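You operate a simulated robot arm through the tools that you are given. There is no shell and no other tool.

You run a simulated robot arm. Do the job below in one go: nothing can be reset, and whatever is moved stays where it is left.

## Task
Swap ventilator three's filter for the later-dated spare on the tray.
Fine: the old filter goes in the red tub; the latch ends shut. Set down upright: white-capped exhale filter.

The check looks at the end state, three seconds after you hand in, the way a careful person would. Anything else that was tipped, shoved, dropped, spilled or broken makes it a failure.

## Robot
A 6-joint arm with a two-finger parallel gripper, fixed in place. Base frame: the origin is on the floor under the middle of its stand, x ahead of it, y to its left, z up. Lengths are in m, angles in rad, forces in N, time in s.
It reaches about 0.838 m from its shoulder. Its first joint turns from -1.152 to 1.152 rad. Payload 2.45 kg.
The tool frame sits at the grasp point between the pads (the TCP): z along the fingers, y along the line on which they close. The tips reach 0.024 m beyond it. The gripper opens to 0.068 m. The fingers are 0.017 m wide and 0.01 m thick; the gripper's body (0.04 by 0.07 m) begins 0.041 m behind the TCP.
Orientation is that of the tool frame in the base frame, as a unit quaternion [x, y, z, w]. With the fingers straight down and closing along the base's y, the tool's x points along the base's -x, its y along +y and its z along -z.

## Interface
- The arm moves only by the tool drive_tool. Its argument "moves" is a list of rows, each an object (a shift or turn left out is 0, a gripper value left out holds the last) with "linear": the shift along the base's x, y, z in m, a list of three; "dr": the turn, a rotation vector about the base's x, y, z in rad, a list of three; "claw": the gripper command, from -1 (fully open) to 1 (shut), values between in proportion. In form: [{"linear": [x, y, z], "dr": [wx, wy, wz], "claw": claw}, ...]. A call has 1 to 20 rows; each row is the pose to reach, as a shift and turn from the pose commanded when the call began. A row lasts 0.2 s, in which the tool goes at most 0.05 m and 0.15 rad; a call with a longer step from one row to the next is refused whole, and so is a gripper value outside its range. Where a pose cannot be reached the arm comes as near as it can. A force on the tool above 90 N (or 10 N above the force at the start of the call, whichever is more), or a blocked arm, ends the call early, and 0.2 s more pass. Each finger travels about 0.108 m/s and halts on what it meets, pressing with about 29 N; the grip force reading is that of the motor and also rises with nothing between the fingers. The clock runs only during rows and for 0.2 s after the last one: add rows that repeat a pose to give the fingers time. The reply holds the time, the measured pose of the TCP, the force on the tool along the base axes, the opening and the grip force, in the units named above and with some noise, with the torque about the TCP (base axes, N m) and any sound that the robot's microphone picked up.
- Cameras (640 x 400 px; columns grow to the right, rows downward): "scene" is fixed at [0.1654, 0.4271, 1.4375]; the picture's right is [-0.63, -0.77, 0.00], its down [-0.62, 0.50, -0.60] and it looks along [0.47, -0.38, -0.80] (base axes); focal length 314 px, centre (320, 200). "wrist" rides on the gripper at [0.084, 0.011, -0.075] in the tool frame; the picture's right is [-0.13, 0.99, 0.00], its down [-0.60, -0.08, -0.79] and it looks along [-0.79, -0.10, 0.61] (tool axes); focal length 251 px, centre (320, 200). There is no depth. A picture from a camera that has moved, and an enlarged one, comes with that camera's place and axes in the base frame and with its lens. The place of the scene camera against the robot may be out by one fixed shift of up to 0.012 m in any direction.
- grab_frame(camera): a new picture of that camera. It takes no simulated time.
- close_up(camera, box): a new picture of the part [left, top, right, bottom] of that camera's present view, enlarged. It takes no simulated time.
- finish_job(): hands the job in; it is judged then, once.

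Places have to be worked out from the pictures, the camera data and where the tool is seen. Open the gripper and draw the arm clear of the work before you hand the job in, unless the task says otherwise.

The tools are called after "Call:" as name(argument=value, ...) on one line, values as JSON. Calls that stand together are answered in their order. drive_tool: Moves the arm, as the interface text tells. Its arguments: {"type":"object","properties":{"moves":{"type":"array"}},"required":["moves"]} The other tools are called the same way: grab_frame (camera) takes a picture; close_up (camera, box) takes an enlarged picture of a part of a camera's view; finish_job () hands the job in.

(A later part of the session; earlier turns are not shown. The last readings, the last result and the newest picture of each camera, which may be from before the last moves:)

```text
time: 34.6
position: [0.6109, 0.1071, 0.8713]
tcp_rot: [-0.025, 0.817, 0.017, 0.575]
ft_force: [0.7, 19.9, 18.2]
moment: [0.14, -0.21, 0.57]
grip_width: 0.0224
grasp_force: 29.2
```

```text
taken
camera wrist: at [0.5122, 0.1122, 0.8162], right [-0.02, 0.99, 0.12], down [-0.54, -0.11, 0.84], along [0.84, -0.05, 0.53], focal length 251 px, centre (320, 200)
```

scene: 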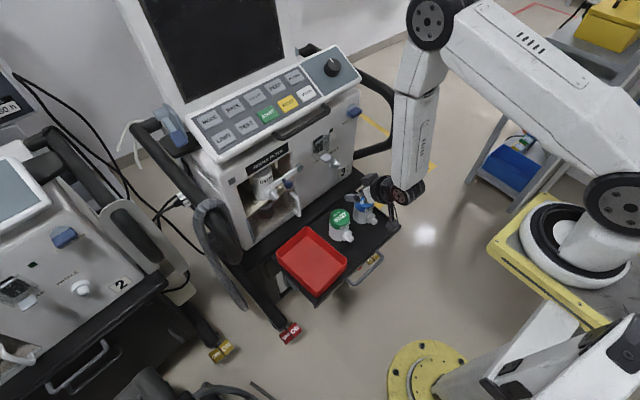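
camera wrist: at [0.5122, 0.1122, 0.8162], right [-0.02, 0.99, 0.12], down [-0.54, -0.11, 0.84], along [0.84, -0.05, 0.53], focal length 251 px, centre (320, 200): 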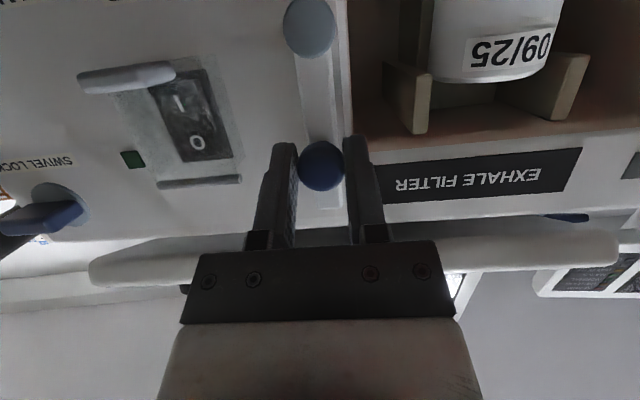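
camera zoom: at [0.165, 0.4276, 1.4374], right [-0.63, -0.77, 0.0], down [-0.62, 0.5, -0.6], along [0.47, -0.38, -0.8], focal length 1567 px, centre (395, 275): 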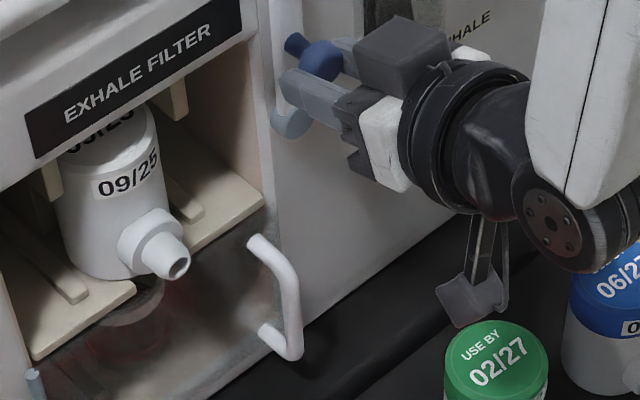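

The bar now stands vertical, and the roughly 20 N suggests it's at its stop. I'll ease off that load by a few millimetres, open the fingers a little, and check whether the bar stays up.

Call:
drive_tool(moves=[{"linear": [0, 0.002, 0.001]}, {"linear": [0, 0.002, 0.001], "claw": 0.2}, {"linear": [0, 0.002, 0.001], "claw": 0.0}, {"linear": [0, 0.002, 0.001], "claw": 0.0}])

Call:
close_up(camera="scene", box=[245, 145, 365, 225])

```text
time: 35.6
position: [0.6097, 0.1079, 0.8708]
tcp_rot: [-0.023, 0.819, 0.016, 0.574]
ft_force: [0.3, 0.4, 1.0]
moment: [0.01, 0.0, 0.03]
grip_width: 0.034
grasp_force: 0.0
```

```text
5.00 times, centred on (305, 185) of scene
camera zoom: at [0.1654, 0.4271, 1.4375], right [-0.63, -0.77, 0.0], down [-0.62, 0.5, -0.6], along [0.47, -0.38, -0.8], focal length 1567 px, centre (395, 275)
```

zoom: 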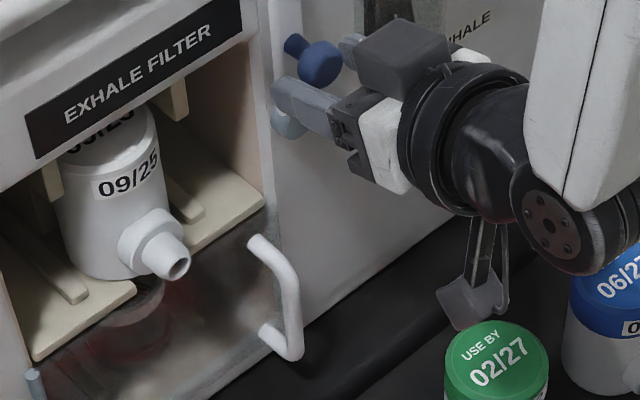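

The grip is clear with no contact force. I'll back straight out along the tool's heading and see whether the bar holds.

Call:
drive_tool(moves=[{"linear": [-0.02, -0.001, 0.0]}, {"linear": [-0.045, -0.0025, 0.0]}, {"linear": [-0.07, -0.004, 0.0]}, {"linear": [-0.07, -0.004, 0.0]}])

Call:
close_up(camera="scene", box=[245, 125, 365, 225])

Call:
grab_frame(camera="wrist")

```text
time: 36.6
position: [0.542, 0.1047, 0.8711]
tcp_rot: [-0.024, 0.818, 0.017, 0.574]
ft_force: [-0.5, 0.5, 0.5]
moment: [0.02, 0.0, -0.01]
grip_width: 0.034
grasp_force: 0.0
```

```text
4.00 times, centred on (305, 175) of scene
camera zoom: at [0.1654, 0.4271, 1.4375], right [-0.63, -0.77, 0.0], down [-0.62, 0.5, -0.6], along [0.47, -0.38, -0.8], focal length 1254 px, centre (380, 300)
```

zoom: 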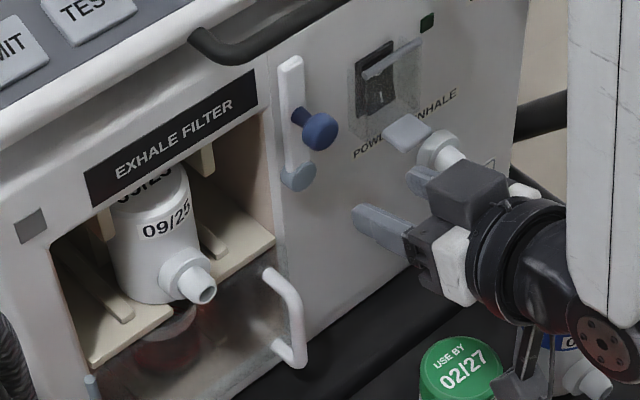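

```text
taken
camera wrist: at [0.4424, 0.1108, 0.8167], right [-0.01, 0.99, 0.12], down [-0.53, -0.11, 0.84], along [0.85, -0.05, 0.53], focal length 251 px, centre (320, 200)
```

wrist: 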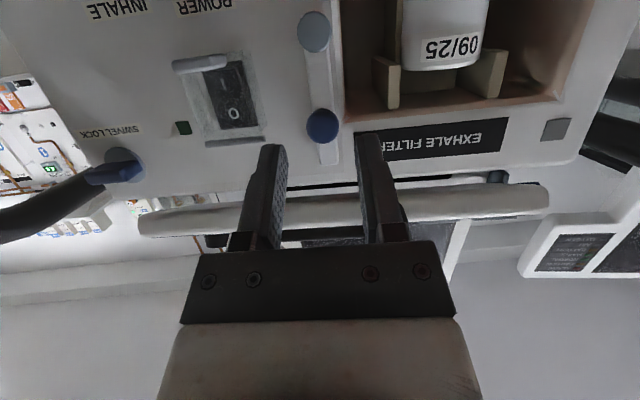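

The bar stands vertical on its own, clear of the opening. The old filter's axis is about (0.683, 0.214), base at z≈0.759. I'll pitch the fingers to 45°, open fully and line up in front of it at z≈0.806.

Call:
drive_tool(moves=[{"linear": [0.0, 0.02, -0.005], "dr": [-0.004, 0.073, 0], "claw": -1}, {"linear": [0.0, 0.042, -0.015], "dr": [-0.0087, 0.145, 0], "claw": -1}, {"linear": [0.005, 0.064, -0.028], "dr": [-0.013, 0.218, 0], "claw": -1}, {"linear": [0.01, 0.085, -0.042], "dr": [-0.0174, 0.29, 0], "claw": -1}, {"linear": [0.015, 0.1, -0.055], "dr": [-0.022, 0.363, 0], "claw": -1}, {"linear": [0.02, 0.104, -0.064], "dr": [-0.026, 0.435, 0], "claw": -1}, {"linear": [0.02, 0.104, -0.064], "dr": [-0.026, 0.435, 0], "claw": -1}])

Call:
grab_frame(camera="wrist")

Call:
close_up(camera="wrist", box=[180, 30, 480, 220])

```text
time: 38.2
position: [0.5605, 0.2076, 0.8054]
tcp_rot: [-0.027, 0.924, 0.011, 0.382]
ft_force: [0.0, 0.3, -0.1]
moment: [-0.01, 0.04, 0.0]
grip_width: 0.068
grasp_force: 0.1
```

```text
taken
camera wrist: at [0.4483, 0.2124, 0.7984], right [0.03, 1.0, 0.09], down [-0.13, -0.09, 0.99], along [0.99, -0.04, 0.13], focal length 251 px, centre (320, 200)
```

wrist: 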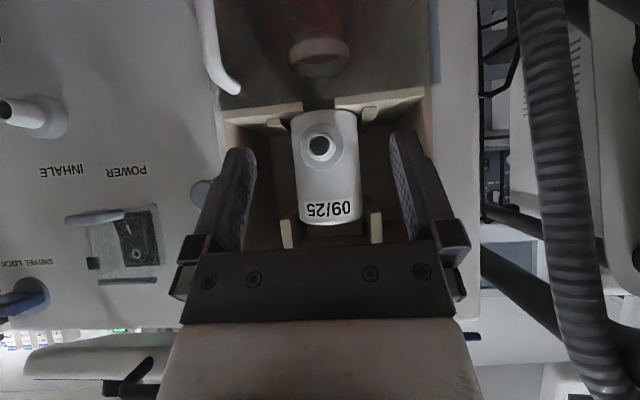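

```text
2.11 times, centred on (330, 125) of wrist
camera zoom: at [0.4483, 0.2124, 0.7984], right [0.03, 1.0, 0.09], down [-0.13, -0.09, 0.99], along [0.99, -0.04, 0.13], focal length 529 px, centre (299, 358)
```

zoom: 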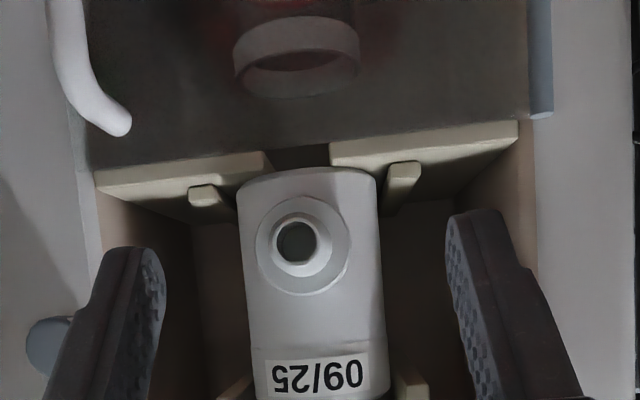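

The fingers straddle the filter cleanly: axis about (0.683, 0.212), nozzle tip (0.624, 0.2085, 0.784). I'll slide straight in to x≈0.674, staying under the tabs and over the rails.

Call:
drive_tool(moves=[{"linear": [0.03, 0.001, -0.0024]}, {"linear": [0.06, 0.002, -0.0024]}, {"linear": [0.08, 0.0028, -0.0024]}, {"linear": [0.098, 0.0034, -0.0024]}, {"linear": [0.1135, 0.0039, -0.0024]}, {"linear": [0.1135, 0.0039, -0.0024]}])

Call:
close_up(camera="wrist", box=[160, 0, 480, 220])

Call:
close_up(camera="scene", box=[215, 125, 365, 225])

```text
time: 39.6
position: [0.6696, 0.2108, 0.8005]
tcp_rot: [-0.03, 0.926, 0.01, 0.377]
ft_force: [-27.9, 4.3, -8.0]
moment: [-0.72, -1.82, 0.0]
grip_width: 0.0679
grasp_force: 0.0
```

```text
1.82 times, centred on (320, 110) of wrist
camera zoom: at [0.5565, 0.2161, 0.7938], right [0.03, 1.0, 0.09], down [-0.12, -0.08, 0.99], along [0.99, -0.04, 0.12], focal length 457 px, centre (320, 364)
```

zoom: 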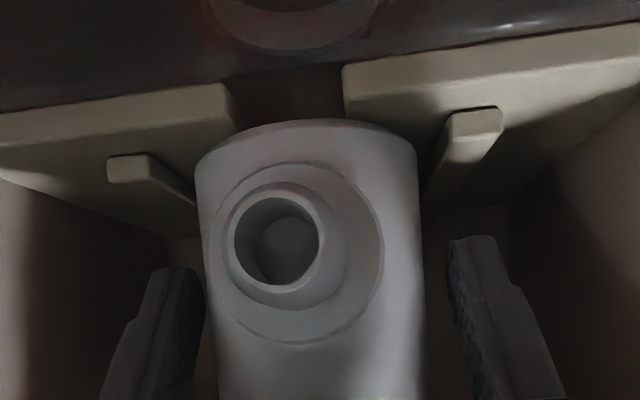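

```text
4.00 times, centred on (290, 175) of scene
camera zoom: at [0.1648, 0.4273, 1.4375], right [-0.63, -0.77, 0.0], down [-0.62, 0.5, -0.6], along [0.47, -0.38, -0.8], focal length 1254 px, centre (440, 300)
```

zoom: 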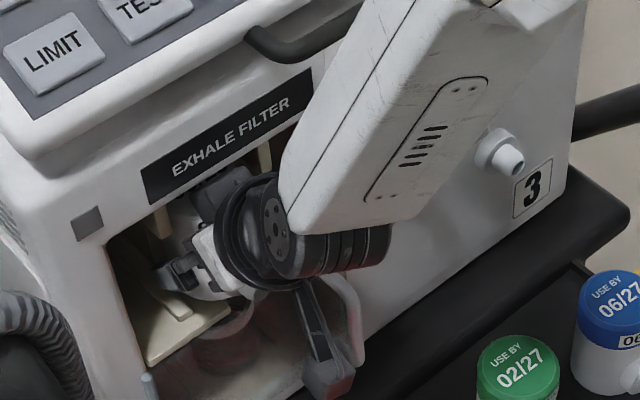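

Stopped about 4 mm short with a 28 N push-back, so something on the hand is touching near the top of the opening. I'll back off a little to unload, then zoom in.

Call:
drive_tool(moves=[{"linear": [-0.008, -0.0005, 0.0]}, {"linear": [-0.008, -0.0005, 0.0]}])

Call:
close_up(camera="scene", box=[240, 150, 315, 210])

Call:
grab_frame(camera="wrist")

```text
time: 40.2
position: [0.6668, 0.2107, 0.8052]
tcp_rot: [-0.025, 0.923, 0.011, 0.384]
ft_force: [-4.2, -5.0, -9.8]
moment: [0.24, -0.4, 0.13]
grip_width: 0.0681
grasp_force: 0.1
```

```text
6.67 times, centred on (278, 180) of scene
camera zoom: at [0.1655, 0.427, 1.4375], right [-0.63, -0.77, 0.0], down [-0.62, 0.5, -0.6], along [0.47, -0.38, -0.8], focal length 2090 px, centre (603, 333)
```

zoom: 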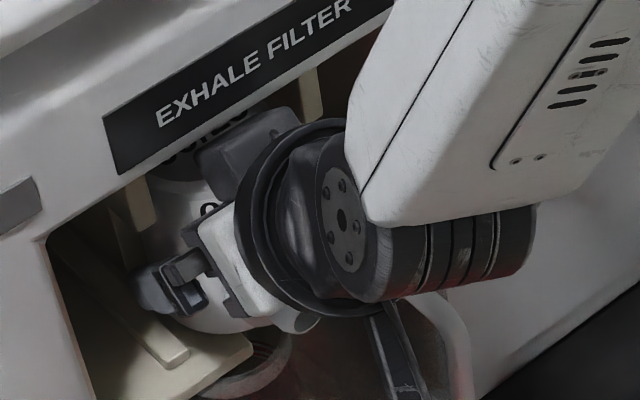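

```text
taken
camera wrist: at [0.5534, 0.2153, 0.797], right [0.04, 0.99, 0.09], down [-0.13, -0.09, 0.99], along [0.99, -0.05, 0.13], focal length 251 px, centre (320, 200)
```

wrist: 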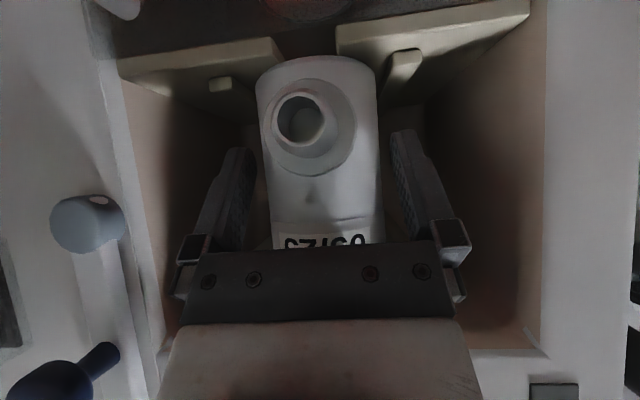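

Two causes for the contact: at 45° the palm meets the filter's cap edge, and a housing on top of the gripper nears the opening's top edge. A shallow 20° approach clears both at full depth, and the nozzle tip hasn't moved. I'll retreat straight back, then flatten to 20°.

Call:
drive_tool(moves=[{"linear": [-0.025, -0.0015, 0.0]}, {"linear": [-0.05, -0.003, 0.0]}, {"linear": [-0.075, -0.0045, 0.0]}, {"linear": [-0.1, -0.006, 0.0]}, {"linear": [-0.1, -0.006, 0.0]}])

Call:
close_up(camera="scene", box=[230, 145, 320, 215])

Call:
close_up(camera="wrist", box=[180, 30, 480, 220])

```text
time: 41.4
position: [0.5644, 0.2008, 0.8035]
tcp_rot: [-0.027, 0.923, 0.011, 0.383]
ft_force: [0.0, 1.7, -0.2]
moment: [0.03, -0.02, 0.04]
grip_width: 0.0679
grasp_force: 0.0
```

```text
5.71 times, centred on (275, 180) of scene
camera zoom: at [0.1654, 0.4271, 1.4375], right [-0.63, -0.77, 0.0], down [-0.62, 0.5, -0.6], along [0.47, -0.38, -0.8], focal length 1791 px, centre (577, 314)
```

zoom: 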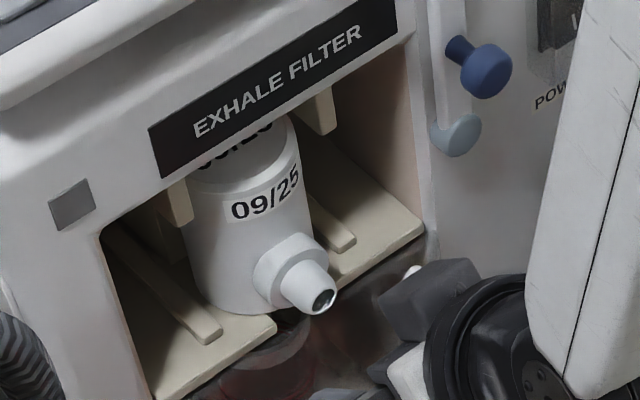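

```text
2.11 times, centred on (330, 125) of wrist
camera zoom: at [0.4518, 0.2069, 0.7957], right [0.03, 1.0, 0.09], down [-0.13, -0.09, 0.99], along [0.99, -0.04, 0.13], focal length 529 px, centre (299, 358)
```

zoom: 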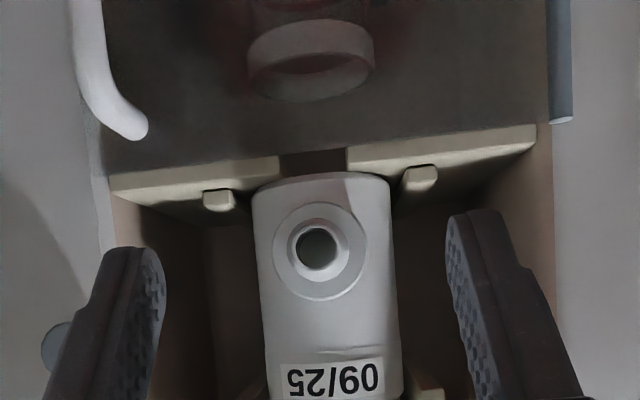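

The filter is undisturbed: nozzle tip still at (0.624, 0.2085, 0.784). I'll flatten to 20° while still well clear of the front.

Call:
drive_tool(moves=[{"linear": [0.0, 0.001, 0.001], "dr": [0.0052, -0.087, 0]}, {"linear": [0.0, 0.002, 0.002], "dr": [0.0104, -0.174, 0]}, {"linear": [0.0, 0.003, 0.003], "dr": [0.0156, -0.261, 0]}, {"linear": [0.0, 0.004, 0.004], "dr": [0.0208, -0.348, 0]}, {"linear": [0.0, 0.0045, 0.0045], "dr": [0.026, -0.435, 0]}, {"linear": [0.0, 0.0045, 0.0045], "dr": [0.026, -0.435, 0]}])

Call:
close_up(camera="wrist", box=[180, 30, 480, 220])

```text
time: 42.8
position: [0.5647, 0.2087, 0.8085]
tcp_rot: [-0.024, 0.818, 0.017, 0.574]
ft_force: [0.7, 0.1, 0.1]
moment: [0.02, -0.01, -0.01]
grip_width: 0.0677
grasp_force: 0.0
```

```text
2.11 times, centred on (330, 125) of wrist
camera zoom: at [0.4663, 0.2141, 0.7536], right [-0.01, 0.99, 0.12], down [-0.53, -0.11, 0.84], along [0.84, -0.05, 0.53], focal length 529 px, centre (299, 358)
```

zoom: 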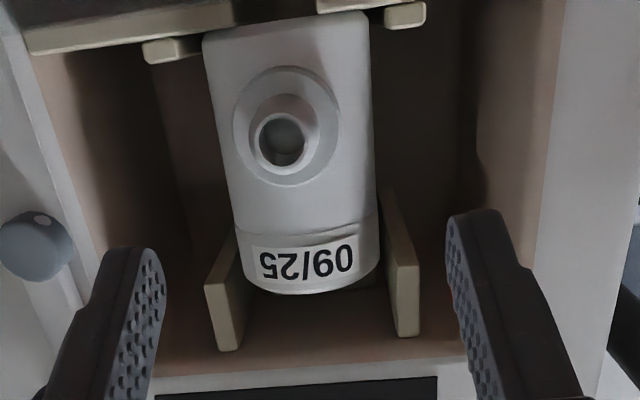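

Well aligned. I'll slide in to x≈0.677 at z≈0.808; I calculate at least 7 mm of clearance everywhere at this tilt.

Call:
drive_tool(moves=[{"linear": [0.03, 0.001, -0.0005]}, {"linear": [0.06, 0.0016, -0.0005]}, {"linear": [0.08, 0.0021, -0.0005]}, {"linear": [0.095, 0.0025, -0.0005]}, {"linear": [0.105, 0.0028, -0.0005]}, {"linear": [0.1125, 0.003, -0.0005]}, {"linear": [0.1125, 0.003, -0.0005]}])

Call:
close_up(camera="scene", box=[230, 145, 320, 215])

Call:
grab_frame(camera="wrist")

```text
time: 44.4
position: [0.6791, 0.211, 0.8074]
tcp_rot: [-0.024, 0.819, 0.017, 0.573]
ft_force: [0.0, -0.2, -0.1]
moment: [0.01, 0.01, 0.0]
grip_width: 0.0679
grasp_force: 0.0
```

```text
5.71 times, centred on (275, 180) of scene
camera zoom: at [0.1654, 0.4271, 1.4375], right [-0.63, -0.77, 0.0], down [-0.62, 0.5, -0.6], along [0.47, -0.38, -0.8], focal length 1791 px, centre (577, 314)
```

zoom: 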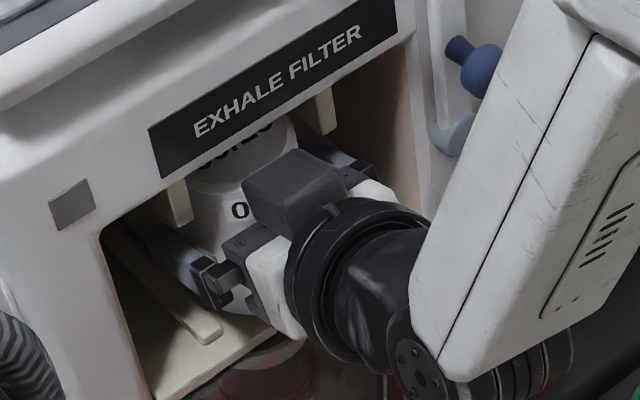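

```text
taken
camera wrist: at [0.5798, 0.2169, 0.7527], right [-0.01, 0.99, 0.12], down [-0.53, -0.11, 0.84], along [0.85, -0.05, 0.53], focal length 251 px, centre (320, 200)
```

wrist: 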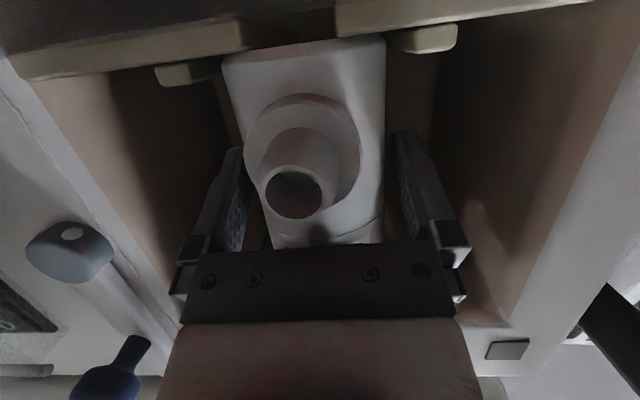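

No contact at all and the pads are either side of the body. I'll close on the old filter.

Call:
drive_tool(moves=[{"linear": [0, 0, 0], "claw": 1}, {"linear": [0, 0, 0], "claw": 1}, {"linear": [0, 0, 0], "claw": 1}])

```text
time: 45.2
position: [0.6781, 0.2114, 0.8072]
tcp_rot: [-0.024, 0.818, 0.016, 0.574]
ft_force: [0.0, 0.0, -0.6]
moment: [-0.01, 0.0, -0.01]
grip_width: 0.0592
grasp_force: 29.0
```

Firm grip at 59.2 mm. I'll draw the filter out about 30 mm along the rails to the front of the shelf, where it can still stand, so I can re-grip it at a tilt that works for the tub.

Call:
drive_tool(moves=[{"linear": [0, 0, 0.001]}, {"linear": [-0.008, -0.0005, 0.0015]}, {"linear": [-0.016, -0.0009, 0.0015]}, {"linear": [-0.024, -0.0014, 0.0015]}, {"linear": [-0.03, -0.0017, 0.0015]}, {"linear": [-0.03, -0.0017, 0.0015]}])

Call:
close_up(camera="scene", box=[230, 145, 320, 215])

Call:
grab_frame(camera="wrist")

```text
time: 46.6
position: [0.6477, 0.2105, 0.8106]
tcp_rot: [-0.023, 0.819, 0.016, 0.573]
ft_force: [-0.2, 0.2, -1.0]
moment: [0.02, 0.01, 0.01]
grip_width: 0.0591
grasp_force: 28.9
```

```text
5.71 times, centred on (275, 180) of scene
camera zoom: at [0.1654, 0.4271, 1.4375], right [-0.63, -0.77, 0.0], down [-0.62, 0.5, -0.6], along [0.47, -0.38, -0.8], focal length 1791 px, centre (577, 314)
```

zoom: 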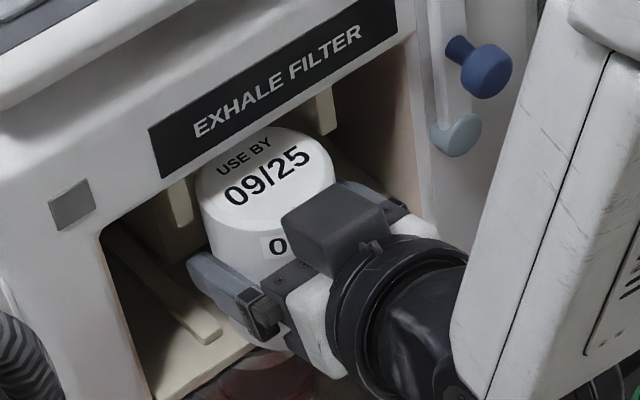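

```text
taken
camera wrist: at [0.5496, 0.2162, 0.7559], right [-0.01, 0.99, 0.12], down [-0.53, -0.11, 0.84], along [0.85, -0.05, 0.53], focal length 251 px, centre (320, 200)
```

wrist: 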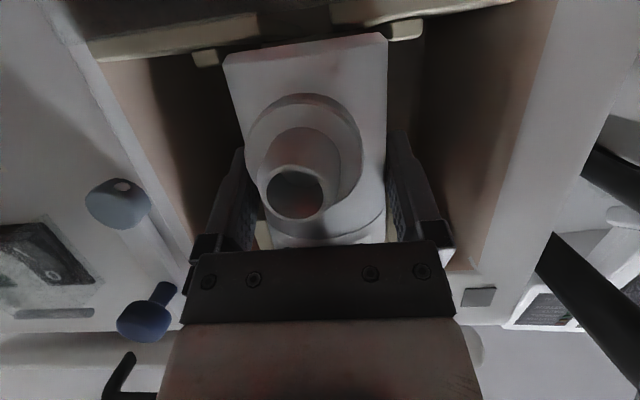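

The filter slides freely, held upright, weighing about 1 N. I'll lower it until it rests on the shelf, watching the vertical force.

Call:
drive_tool(moves=[{"linear": [0, 0, -0.001]}, {"linear": [0, 0, -0.002]}, {"linear": [0, 0, -0.003]}, {"linear": [0, 0, -0.003]}])

```text
time: 47.6
position: [0.649, 0.2086, 0.808]
tcp_rot: [-0.024, 0.818, 0.017, 0.574]
ft_force: [-0.4, -0.9, 3.3]
moment: [-0.14, 0.0, -0.02]
grip_width: 0.0592
grasp_force: 29.3
```

It's resting on the shelf with a light 3 N. I'll release and check it stands before backing away.

Call:
drive_tool(moves=[{"linear": [0, 0, 0], "claw": 0.0}, {"linear": [0, 0, 0], "claw": -1}, {"linear": [0, 0, 0], "claw": -1}, {"linear": [-0.02, -0.0012, 0]}, {"linear": [-0.045, -0.0026, 0]}, {"linear": [-0.07, -0.004, 0]}, {"linear": [-0.09, -0.005, 0]}, {"linear": [-0.09, -0.005, 0]}])

Call:
close_up(camera="scene", box=[230, 145, 320, 215])

Call:
close_up(camera="wrist", box=[180, 0, 480, 190])

```text
time: 49.4
position: [0.5577, 0.204, 0.8086]
tcp_rot: [-0.023, 0.819, 0.016, 0.574]
ft_force: [0.1, 0.6, 0.7]
moment: [0.0, 0.0, -0.02]
grip_width: 0.0683
grasp_force: 0.1
```

```text
5.71 times, centred on (275, 180) of scene
camera zoom: at [0.1654, 0.4271, 1.4375], right [-0.63, -0.77, 0.0], down [-0.62, 0.5, -0.6], along [0.47, -0.38, -0.8], focal length 1791 px, centre (577, 314)
```

zoom: 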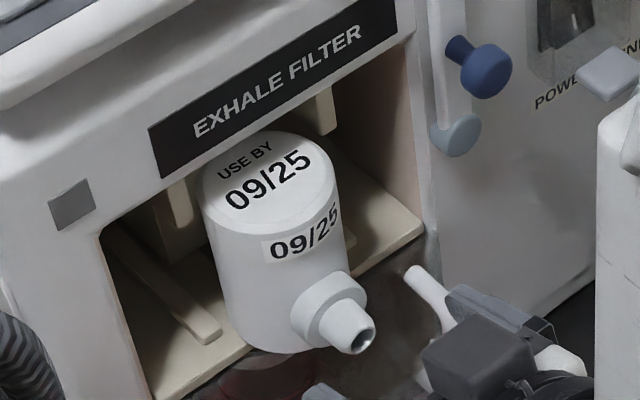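

```text
2.11 times, centred on (330, 95) of wrist
camera zoom: at [0.4582, 0.2108, 0.7534], right [-0.01, 0.99, 0.12], down [-0.53, -0.11, 0.84], along [0.85, -0.05, 0.53], focal length 529 px, centre (299, 421)
```

zoom: 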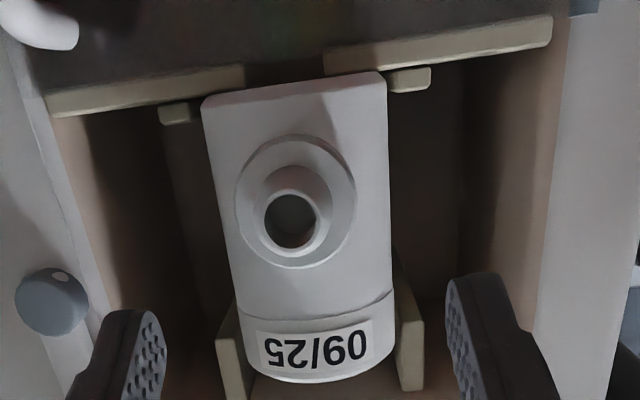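

The old filter stands upright at the front of the shelf, axis about (0.653, 0.210). I'll pitch to 40° and approach for the carrying grip, with the palm clear of its cap.

Call:
drive_tool(moves=[{"linear": [0.0, 0.0005, 0.002], "dr": [-0.0068, 0.1162, 0]}, {"linear": [0.0, 0.001, 0.004], "dr": [-0.0136, 0.2324, 0]}, {"linear": [0.0, 0.0015, 0.0055], "dr": [-0.0203, 0.3485, 0]}, {"linear": [0.0, 0.0015, 0.0055], "dr": [-0.0203, 0.3485, 0]}])

Call:
close_up(camera="wrist", box=[180, 0, 480, 190])

```text
time: 50.4
position: [0.5586, 0.2073, 0.8129]
tcp_rot: [-0.026, 0.906, 0.012, 0.421]
ft_force: [-0.3, -0.2, 0.2]
moment: [-0.02, 0.03, 0.03]
grip_width: 0.0681
grasp_force: 0.1
```

```text
2.11 times, centred on (330, 95) of wrist
camera zoom: at [0.4475, 0.2122, 0.7951], right [0.03, 0.99, 0.1], down [-0.21, -0.09, 0.97], along [0.98, -0.05, 0.21], focal length 529 px, centre (299, 421)
```

zoom: 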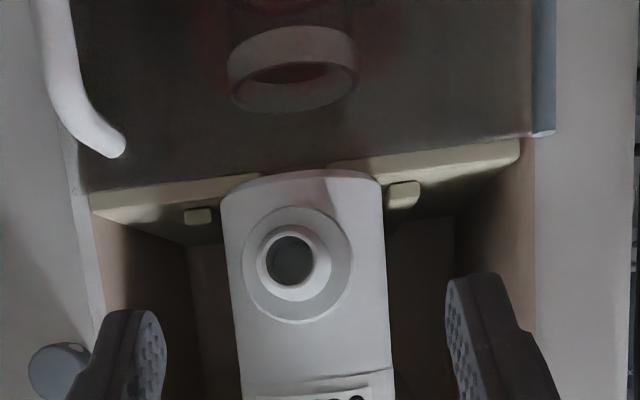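

Lined up. I'll move in to (0.643, 0.210, 0.814) and grip.

Call:
drive_tool(moves=[{"linear": [0.03, 0.0008, 0.001]}, {"linear": [0.055, 0.0016, 0.001]}, {"linear": [0.072, 0.0021, 0.001]}, {"linear": [0.0844, 0.0025, 0.001]}, {"linear": [0.0844, 0.0025, 0.001]}])

Call:
close_up(camera="scene", box=[230, 145, 320, 215])

```text
time: 51.6
position: [0.6435, 0.2099, 0.8142]
tcp_rot: [-0.027, 0.906, 0.012, 0.423]
ft_force: [0.6, 0.5, 0.0]
moment: [0.01, 0.02, -0.02]
grip_width: 0.068
grasp_force: 0.1
```

```text
5.71 times, centred on (275, 180) of scene
camera zoom: at [0.1654, 0.4271, 1.4375], right [-0.63, -0.77, 0.0], down [-0.62, 0.5, -0.6], along [0.47, -0.38, -0.8], focal length 1791 px, centre (577, 314)
```

zoom: 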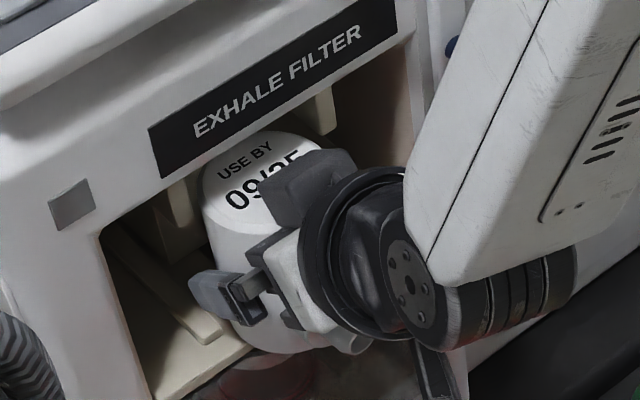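

No contact. Closing for the carrying grip, then a small 10 mm lift to check the hold.

Call:
drive_tool(moves=[{"linear": [0, 0, 0], "claw": 1}, {"linear": [0, 0, 0], "claw": 1}, {"linear": [0, 0, 0.0], "claw": 1}, {"linear": [0, 0, 0.005], "claw": 1}, {"linear": [0, 0, 0.01], "claw": 1}, {"linear": [0, 0, 0.01], "claw": 1}])

Call:
close_up(camera="scene", box=[230, 145, 320, 215])

```text
time: 53.0
position: [0.6428, 0.2091, 0.8229]
tcp_rot: [-0.026, 0.906, 0.013, 0.423]
ft_force: [-0.7, -0.2, -0.5]
moment: [0.03, 0.02, 0.01]
grip_width: 0.0585
grasp_force: 29.4
```

```text
5.71 times, centred on (275, 180) of scene
camera zoom: at [0.1654, 0.4271, 1.4375], right [-0.63, -0.77, 0.0], down [-0.62, 0.5, -0.6], along [0.47, -0.38, -0.8], focal length 1791 px, centre (577, 314)
```

zoom: 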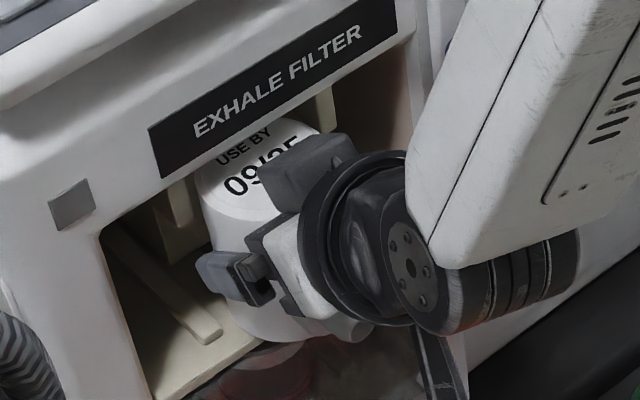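

The filter is held and lifted, upright. I'll back it out of the compartment and bring it to above the red tub, staying high for now.

Call:
drive_tool(moves=[{"linear": [-0.02, -0.0012, 0.0]}, {"linear": [-0.045, -0.0026, 0.0]}, {"linear": [-0.075, -0.0044, 0.0]}, {"linear": [-0.105, -0.009, 0.0]}, {"linear": [-0.13, -0.014, -0.015]}, {"linear": [-0.146, -0.018, -0.05]}, {"linear": [-0.146, -0.018, -0.09]}, {"linear": [-0.146, -0.018, -0.09]}])

Call:
grab_frame(camera="scene")

Call:
close_up(camera="scene", box=[250, 180, 410, 310])

```text
time: 54.8
position: [0.4973, 0.1885, 0.7335]
tcp_rot: [-0.026, 0.906, 0.014, 0.422]
ft_force: [-0.2, 0.2, -1.1]
moment: [0.0, 0.01, -0.01]
grip_width: 0.0587
grasp_force: 29.3
```

```text
taken
```

scene: 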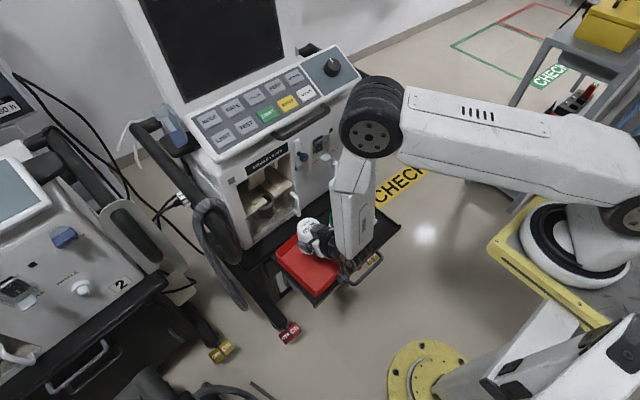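

```text
3.08 times, centred on (330, 245) of scene
camera zoom: at [0.1654, 0.4271, 1.4375], right [-0.63, -0.77, 0.0], down [-0.62, 0.5, -0.6], along [0.47, -0.38, -0.8], focal length 964 px, centre (289, 62)
```

zoom: 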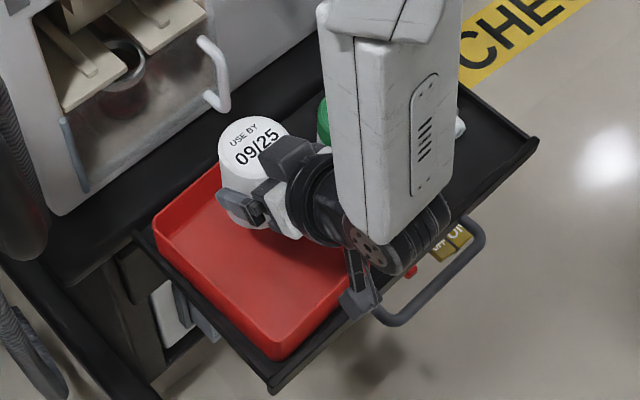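

The filter hangs over the tub with its base at about z=0.675. I'll lower to just above the rim and check alignment with the tub walls and the tray edge.

Call:
drive_tool(moves=[{"linear": [0, 0.0, -0.02]}, {"linear": [0, 0.0, -0.04]}, {"linear": [0, 0.0, -0.05]}, {"linear": [0, 0.0, -0.05]}])

Call:
close_up(camera="scene", box=[265, 210, 385, 310])

Call:
grab_frame(camera="wrist")

```text
time: 55.8
position: [0.4973, 0.1886, 0.6841]
tcp_rot: [-0.026, 0.906, 0.012, 0.422]
ft_force: [-0.1, 0.3, -1.9]
moment: [-0.01, 0.02, 0.03]
grip_width: 0.0584
grasp_force: 28.5
```

```text
4.00 times, centred on (325, 260) of scene
camera zoom: at [0.1654, 0.4271, 1.4375], right [-0.63, -0.77, 0.0], down [-0.62, 0.5, -0.6], along [0.47, -0.38, -0.8], focal length 1254 px, centre (300, -40)
```

zoom: 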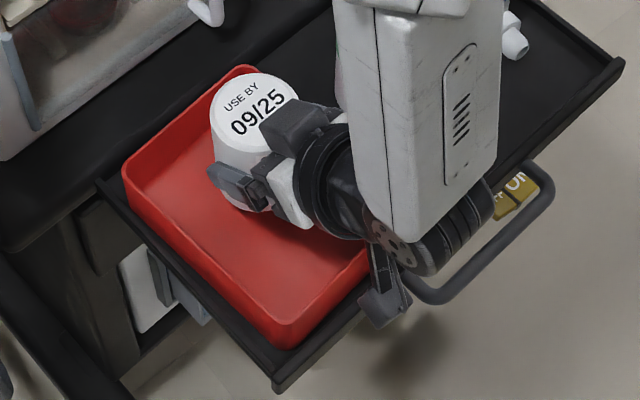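

```text
taken
camera wrist: at [0.3861, 0.1955, 0.6663], right [0.03, 0.99, 0.1], down [-0.21, -0.09, 0.97], along [0.98, -0.05, 0.21], focal length 251 px, centre (320, 200)
```

wrist: 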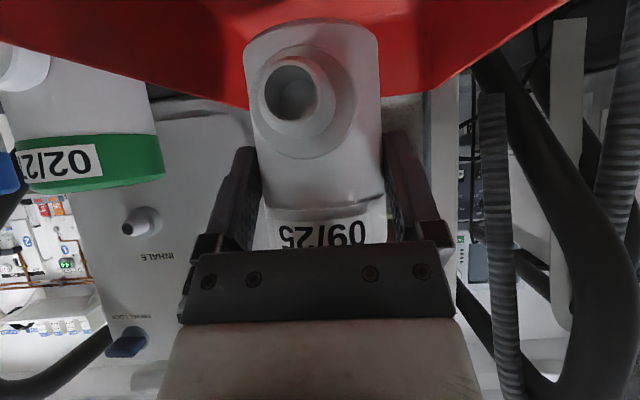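

Combining both views, the tub rim is at z≈0.634 and the tub's centre at about (0.491, 0.198); the filter's base is just inside. I'll nudge 7 mm back and 6 mm left so walls, fingers and wrist camera all have room, then lower most of the way.

Call:
drive_tool(moves=[{"linear": [-0.004, 0.003, 0]}, {"linear": [-0.007, 0.006, 0]}, {"linear": [-0.007, 0.006, -0.008]}, {"linear": [-0.007, 0.006, -0.016]}, {"linear": [-0.007, 0.006, -0.024]}, {"linear": [-0.007, 0.006, -0.024]}])

Call:
close_up(camera="scene", box=[265, 210, 385, 310])

Call:
grab_frame(camera="wrist")

```text
time: 57.2
position: [0.4914, 0.1974, 0.6587]
tcp_rot: [-0.027, 0.906, 0.012, 0.422]
ft_force: [0.2, 0.3, -0.5]
moment: [-0.01, 0.02, -0.03]
grip_width: 0.0584
grasp_force: 29.0
```

```text
4.00 times, centred on (325, 260) of scene
camera zoom: at [0.1654, 0.4271, 1.4375], right [-0.63, -0.77, 0.0], down [-0.62, 0.5, -0.6], along [0.47, -0.38, -0.8], focal length 1254 px, centre (300, -40)
```

zoom: 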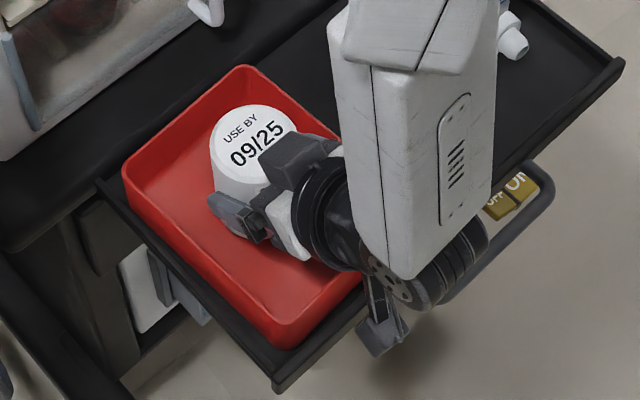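

```text
taken
camera wrist: at [0.3794, 0.2024, 0.6411], right [0.03, 0.99, 0.1], down [-0.21, -0.09, 0.97], along [0.98, -0.05, 0.21], focal length 251 px, centre (320, 200)
```

wrist: 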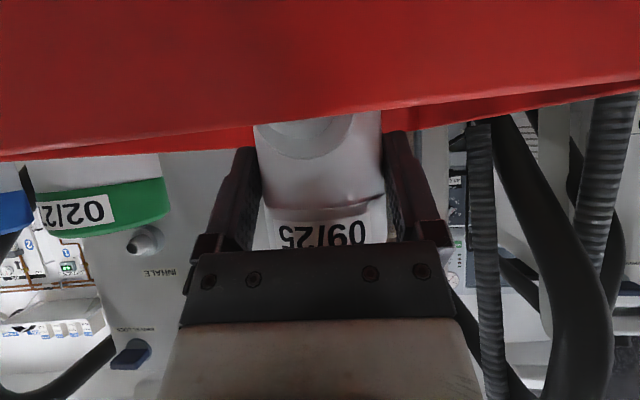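

The filter is inside the tub, roughly centred, and the wrist camera is about 2 cm off the front wall. Base is at about z=0.601, so I'll go down in small steps feeling for the floor.

Call:
drive_tool(moves=[{"linear": [0, 0, -0.002]}, {"linear": [0, 0, -0.004]}, {"linear": [0, 0, -0.006]}, {"linear": [0, 0, -0.006]}])

```text
time: 58.2
position: [0.4911, 0.1965, 0.6518]
tcp_rot: [-0.026, 0.906, 0.012, 0.422]
ft_force: [-0.4, 0.5, -1.3]
moment: [-0.02, -0.01, 0.04]
grip_width: 0.0586
grasp_force: 29.0
```

Still hanging free at about -1.3 N. I'll take another few millimetres in small steps.

Call:
drive_tool(moves=[{"linear": [0, 0, -0.0015]}, {"linear": [0, 0, -0.003]}, {"linear": [0, 0, -0.003]}])

Call:
drive_tool(moves=[{"linear": [0, 0, -0.0015]}, {"linear": [0, 0, -0.0025]}, {"linear": [0, 0, -0.0025]}])

```text
time: 59.0
position: [0.4903, 0.1973, 0.6484]
tcp_rot: [-0.026, 0.906, 0.012, 0.423]
ft_force: [0.7, 0.3, -0.3]
moment: [-0.01, 0.03, -0.02]
grip_width: 0.0587
grasp_force: 29.5
```

```text
time: 59.8
position: [0.4911, 0.1951, 0.6475]
tcp_rot: [-0.027, 0.905, 0.013, 0.424]
ft_force: [-0.5, 0.5, 5.2]
moment: [-0.04, 0.06, -0.01]
grip_width: 0.0586
grasp_force: 28.8
```

Touchdown: +5 N at TCP z≈0.6475, so the tub floor is at about 0.589. I'll open the fingers, retreat along the finger axis, then go straight up.

Call:
drive_tool(moves=[{"linear": [0, 0, 0.0005], "claw": 0.0}, {"linear": [0, 0, 0.0005], "claw": -1}, {"linear": [0, 0, 0.0005], "claw": -1}, {"linear": [-0.0152, -0.0009, 0.0129]}, {"linear": [-0.0305, -0.0018, 0.0257]}, {"linear": [-0.0457, -0.0026, 0.0386]}, {"linear": [-0.0457, -0.0026, 0.075]}, {"linear": [-0.0457, -0.0026, 0.115]}, {"linear": [-0.0457, -0.0026, 0.115]}])

Call:
close_up(camera="scene", box=[265, 190, 405, 310])

```text
time: 61.8
position: [0.4452, 0.1957, 0.7622]
tcp_rot: [-0.026, 0.906, 0.012, 0.422]
ft_force: [-0.1, 0.1, 0.0]
moment: [-0.01, 0.0, -0.04]
grip_width: 0.0681
grasp_force: 0.0
```

```text
3.33 times, centred on (335, 250) of scene
camera zoom: at [0.1654, 0.4271, 1.4375], right [-0.63, -0.77, 0.0], down [-0.62, 0.5, -0.6], along [0.47, -0.38, -0.8], focal length 1045 px, centre (270, 33)
```

zoom: 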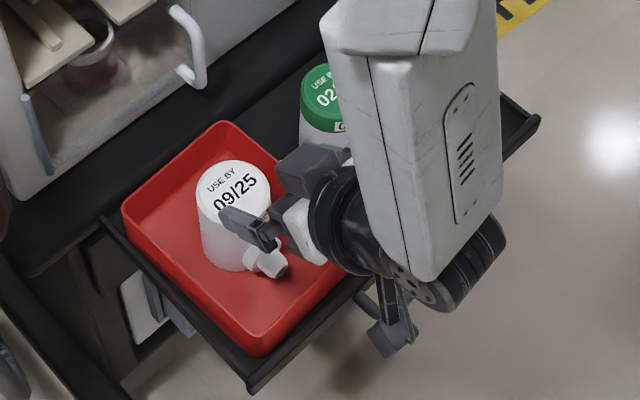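

The old filter stands upright in the red tub. Next is the blue spare at roughly (0.525, -0.03), with the tray surface at about z=0.587. I'll cross above the green one with 4 cm of clearance and hover over blue.

Call:
drive_tool(moves=[{"linear": [0.02, -0.025, 0.0]}, {"linear": [0.035, -0.065, 0.0]}, {"linear": [0.045, -0.105, 0.0]}, {"linear": [0.055, -0.145, 0.0]}, {"linear": [0.06, -0.185, -0.005]}, {"linear": [0.062, -0.21, -0.01]}, {"linear": [0.062, -0.226, -0.015]}, {"linear": [0.062, -0.226, -0.015]}])

Call:
grab_frame(camera="wrist")

Call:
close_up(camera="scene", box=[300, 160, 440, 280])

```text
time: 63.6
position: [0.5066, -0.0324, 0.7464]
tcp_rot: [-0.026, 0.906, 0.012, 0.423]
ft_force: [0.2, 0.6, 0.1]
moment: [0.01, -0.02, 0.0]
grip_width: 0.0681
grasp_force: 0.1
```

```text
taken
camera wrist: at [0.3953, -0.0273, 0.7298], right [0.03, 0.99, 0.1], down [-0.21, -0.09, 0.97], along [0.98, -0.05, 0.21], focal length 251 px, centre (320, 200)
```

wrist: 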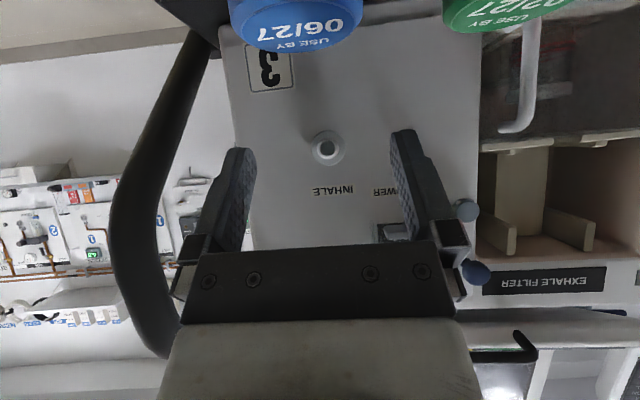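

```text
3.33 times, centred on (370, 220) of scene
camera zoom: at [0.1654, 0.4271, 1.4375], right [-0.63, -0.77, 0.0], down [-0.62, 0.5, -0.6], along [0.47, -0.38, -0.8], focal length 1045 px, centre (153, 133)
```

zoom: 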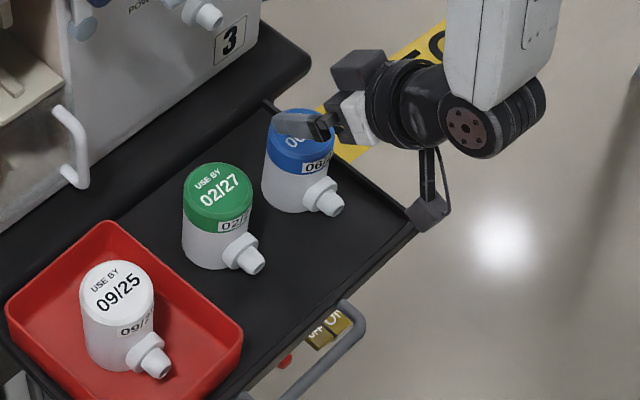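

No flags, hovering over the blue spare. Its axis is about (0.522, -0.0355), so I'll shift 4 mm right and come down until the tips are level with the cap top, then re-check.

Call:
drive_tool(moves=[{"linear": [0, -0.0037, -0.015]}, {"linear": [0, -0.0037, -0.03]}, {"linear": [0, -0.0037, -0.042]}, {"linear": [0, -0.0037, -0.042]}])

Call:
grab_frame(camera="wrist")

Call:
close_up(camera="scene", box=[330, 170, 420, 240])

```text
time: 64.6
position: [0.5068, -0.0373, 0.7059]
tcp_rot: [-0.026, 0.906, 0.012, 0.422]
ft_force: [-0.1, -0.3, 0.3]
moment: [0.01, 0.0, 0.05]
grip_width: 0.068
grasp_force: 0.0
```

```text
taken
camera wrist: at [0.3966, -0.0305, 0.688], right [0.03, 0.99, 0.1], down [-0.21, -0.09, 0.97], along [0.98, -0.05, 0.21], focal length 251 px, centre (320, 200)
```

wrist: 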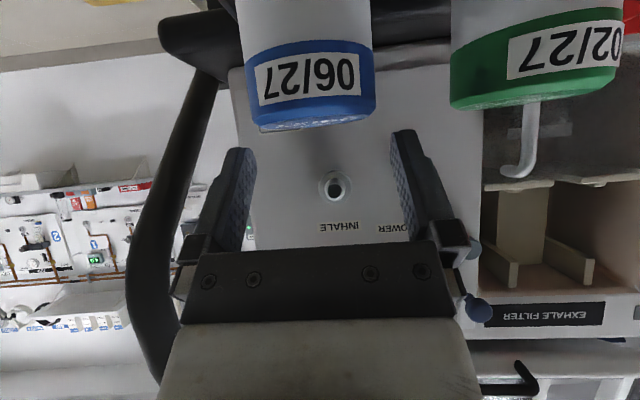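

```text
5.71 times, centred on (375, 205) of scene
camera zoom: at [0.1654, 0.4271, 1.4375], right [-0.63, -0.77, 0.0], down [-0.62, 0.5, -0.6], along [0.47, -0.38, -0.8], focal length 1791 px, centre (6, 171)
```

zoom: 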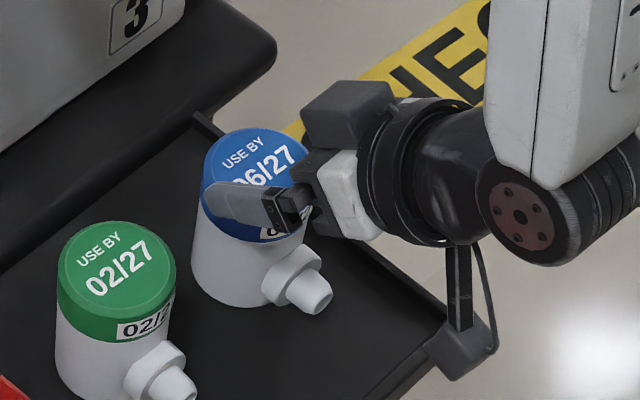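

Body edges are evenly placed between the fingers, and the axis refines to (0.525, -0.0355). I'll correct by a few millimetres, then descend straight down around it to TCP z≈0.646; the wrist camera stays about 1 cm above the tray lip.

Call:
drive_tool(moves=[{"linear": [0.004, 0.0015, 0.0]}, {"linear": [0.008, 0.0015, -0.008]}, {"linear": [0.008, 0.0015, -0.02]}, {"linear": [0.008, 0.0015, -0.03]}, {"linear": [0.008, 0.0015, -0.03]}])

Call:
grab_frame(camera="wrist")

Call:
close_up(camera="scene", box=[330, 170, 420, 240])

```text
time: 65.8
position: [0.5132, -0.0347, 0.6758]
tcp_rot: [-0.026, 0.906, 0.012, 0.422]
ft_force: [-0.5, -0.3, 0.2]
moment: [0.0, 0.01, 0.03]
grip_width: 0.0683
grasp_force: 0.0
```

```text
taken
camera wrist: at [0.403, -0.0281, 0.6586], right [0.03, 0.99, 0.1], down [-0.21, -0.09, 0.97], along [0.98, -0.05, 0.21], focal length 251 px, centre (320, 200)
```

wrist: 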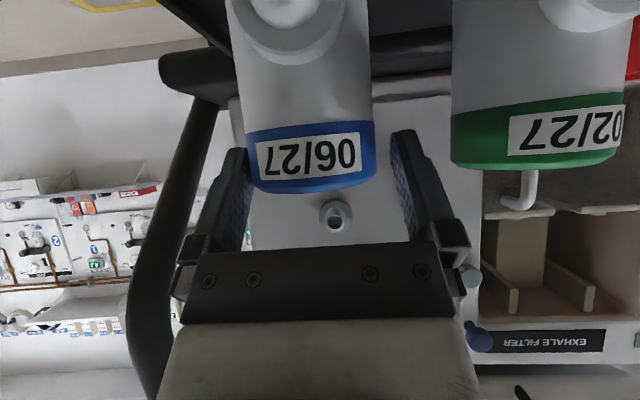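

```text
5.71 times, centred on (375, 205) of scene
camera zoom: at [0.1654, 0.4271, 1.4375], right [-0.63, -0.77, 0.0], down [-0.62, 0.5, -0.6], along [0.47, -0.38, -0.8], focal length 1791 px, centre (6, 171)
```

zoom: 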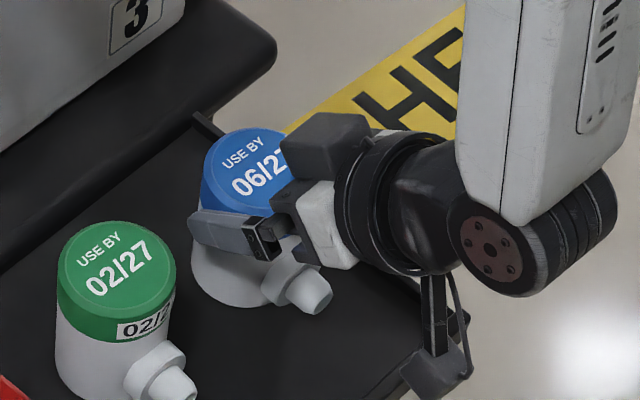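

Clearance looks good on both sides; the filter is about 2 mm right of centre, so I'll shift 1.5 mm that way and finish the descent.

Call:
drive_tool(moves=[{"linear": [0.001, -0.0015, -0.008]}, {"linear": [0.001, -0.0015, -0.016]}, {"linear": [0.001, -0.0015, -0.024]}, {"linear": [0.001, -0.0015, -0.03]}, {"linear": [0.001, -0.0015, -0.03]}])

Call:
grab_frame(camera="wrist")

Call:
close_up(camera="scene", box=[330, 170, 420, 240])

```text
time: 67.0
position: [0.5161, -0.0371, 0.6453]
tcp_rot: [-0.026, 0.906, 0.012, 0.422]
ft_force: [0.0, -0.3, 0.4]
moment: [0.0, -0.01, 0.02]
grip_width: 0.0682
grasp_force: 0.0
```

```text
taken
camera wrist: at [0.4045, -0.0315, 0.6286], right [0.03, 0.99, 0.1], down [-0.21, -0.09, 0.97], along [0.98, -0.05, 0.21], focal length 251 px, centre (320, 200)
```

wrist: 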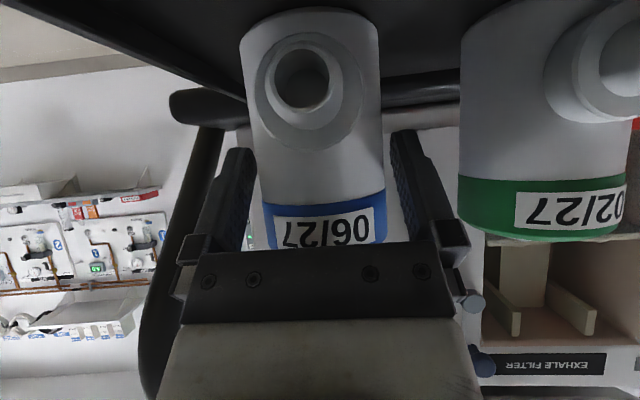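

```text
5.71 times, centred on (375, 205) of scene
camera zoom: at [0.1654, 0.4271, 1.4375], right [-0.63, -0.77, 0.0], down [-0.62, 0.5, -0.6], along [0.47, -0.38, -0.8], focal length 1791 px, centre (6, 171)
```

zoom: 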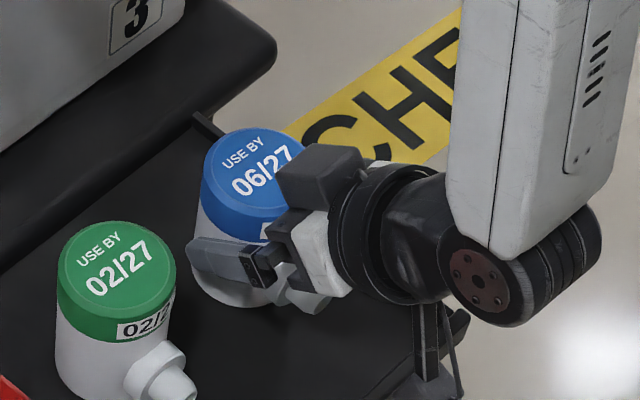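

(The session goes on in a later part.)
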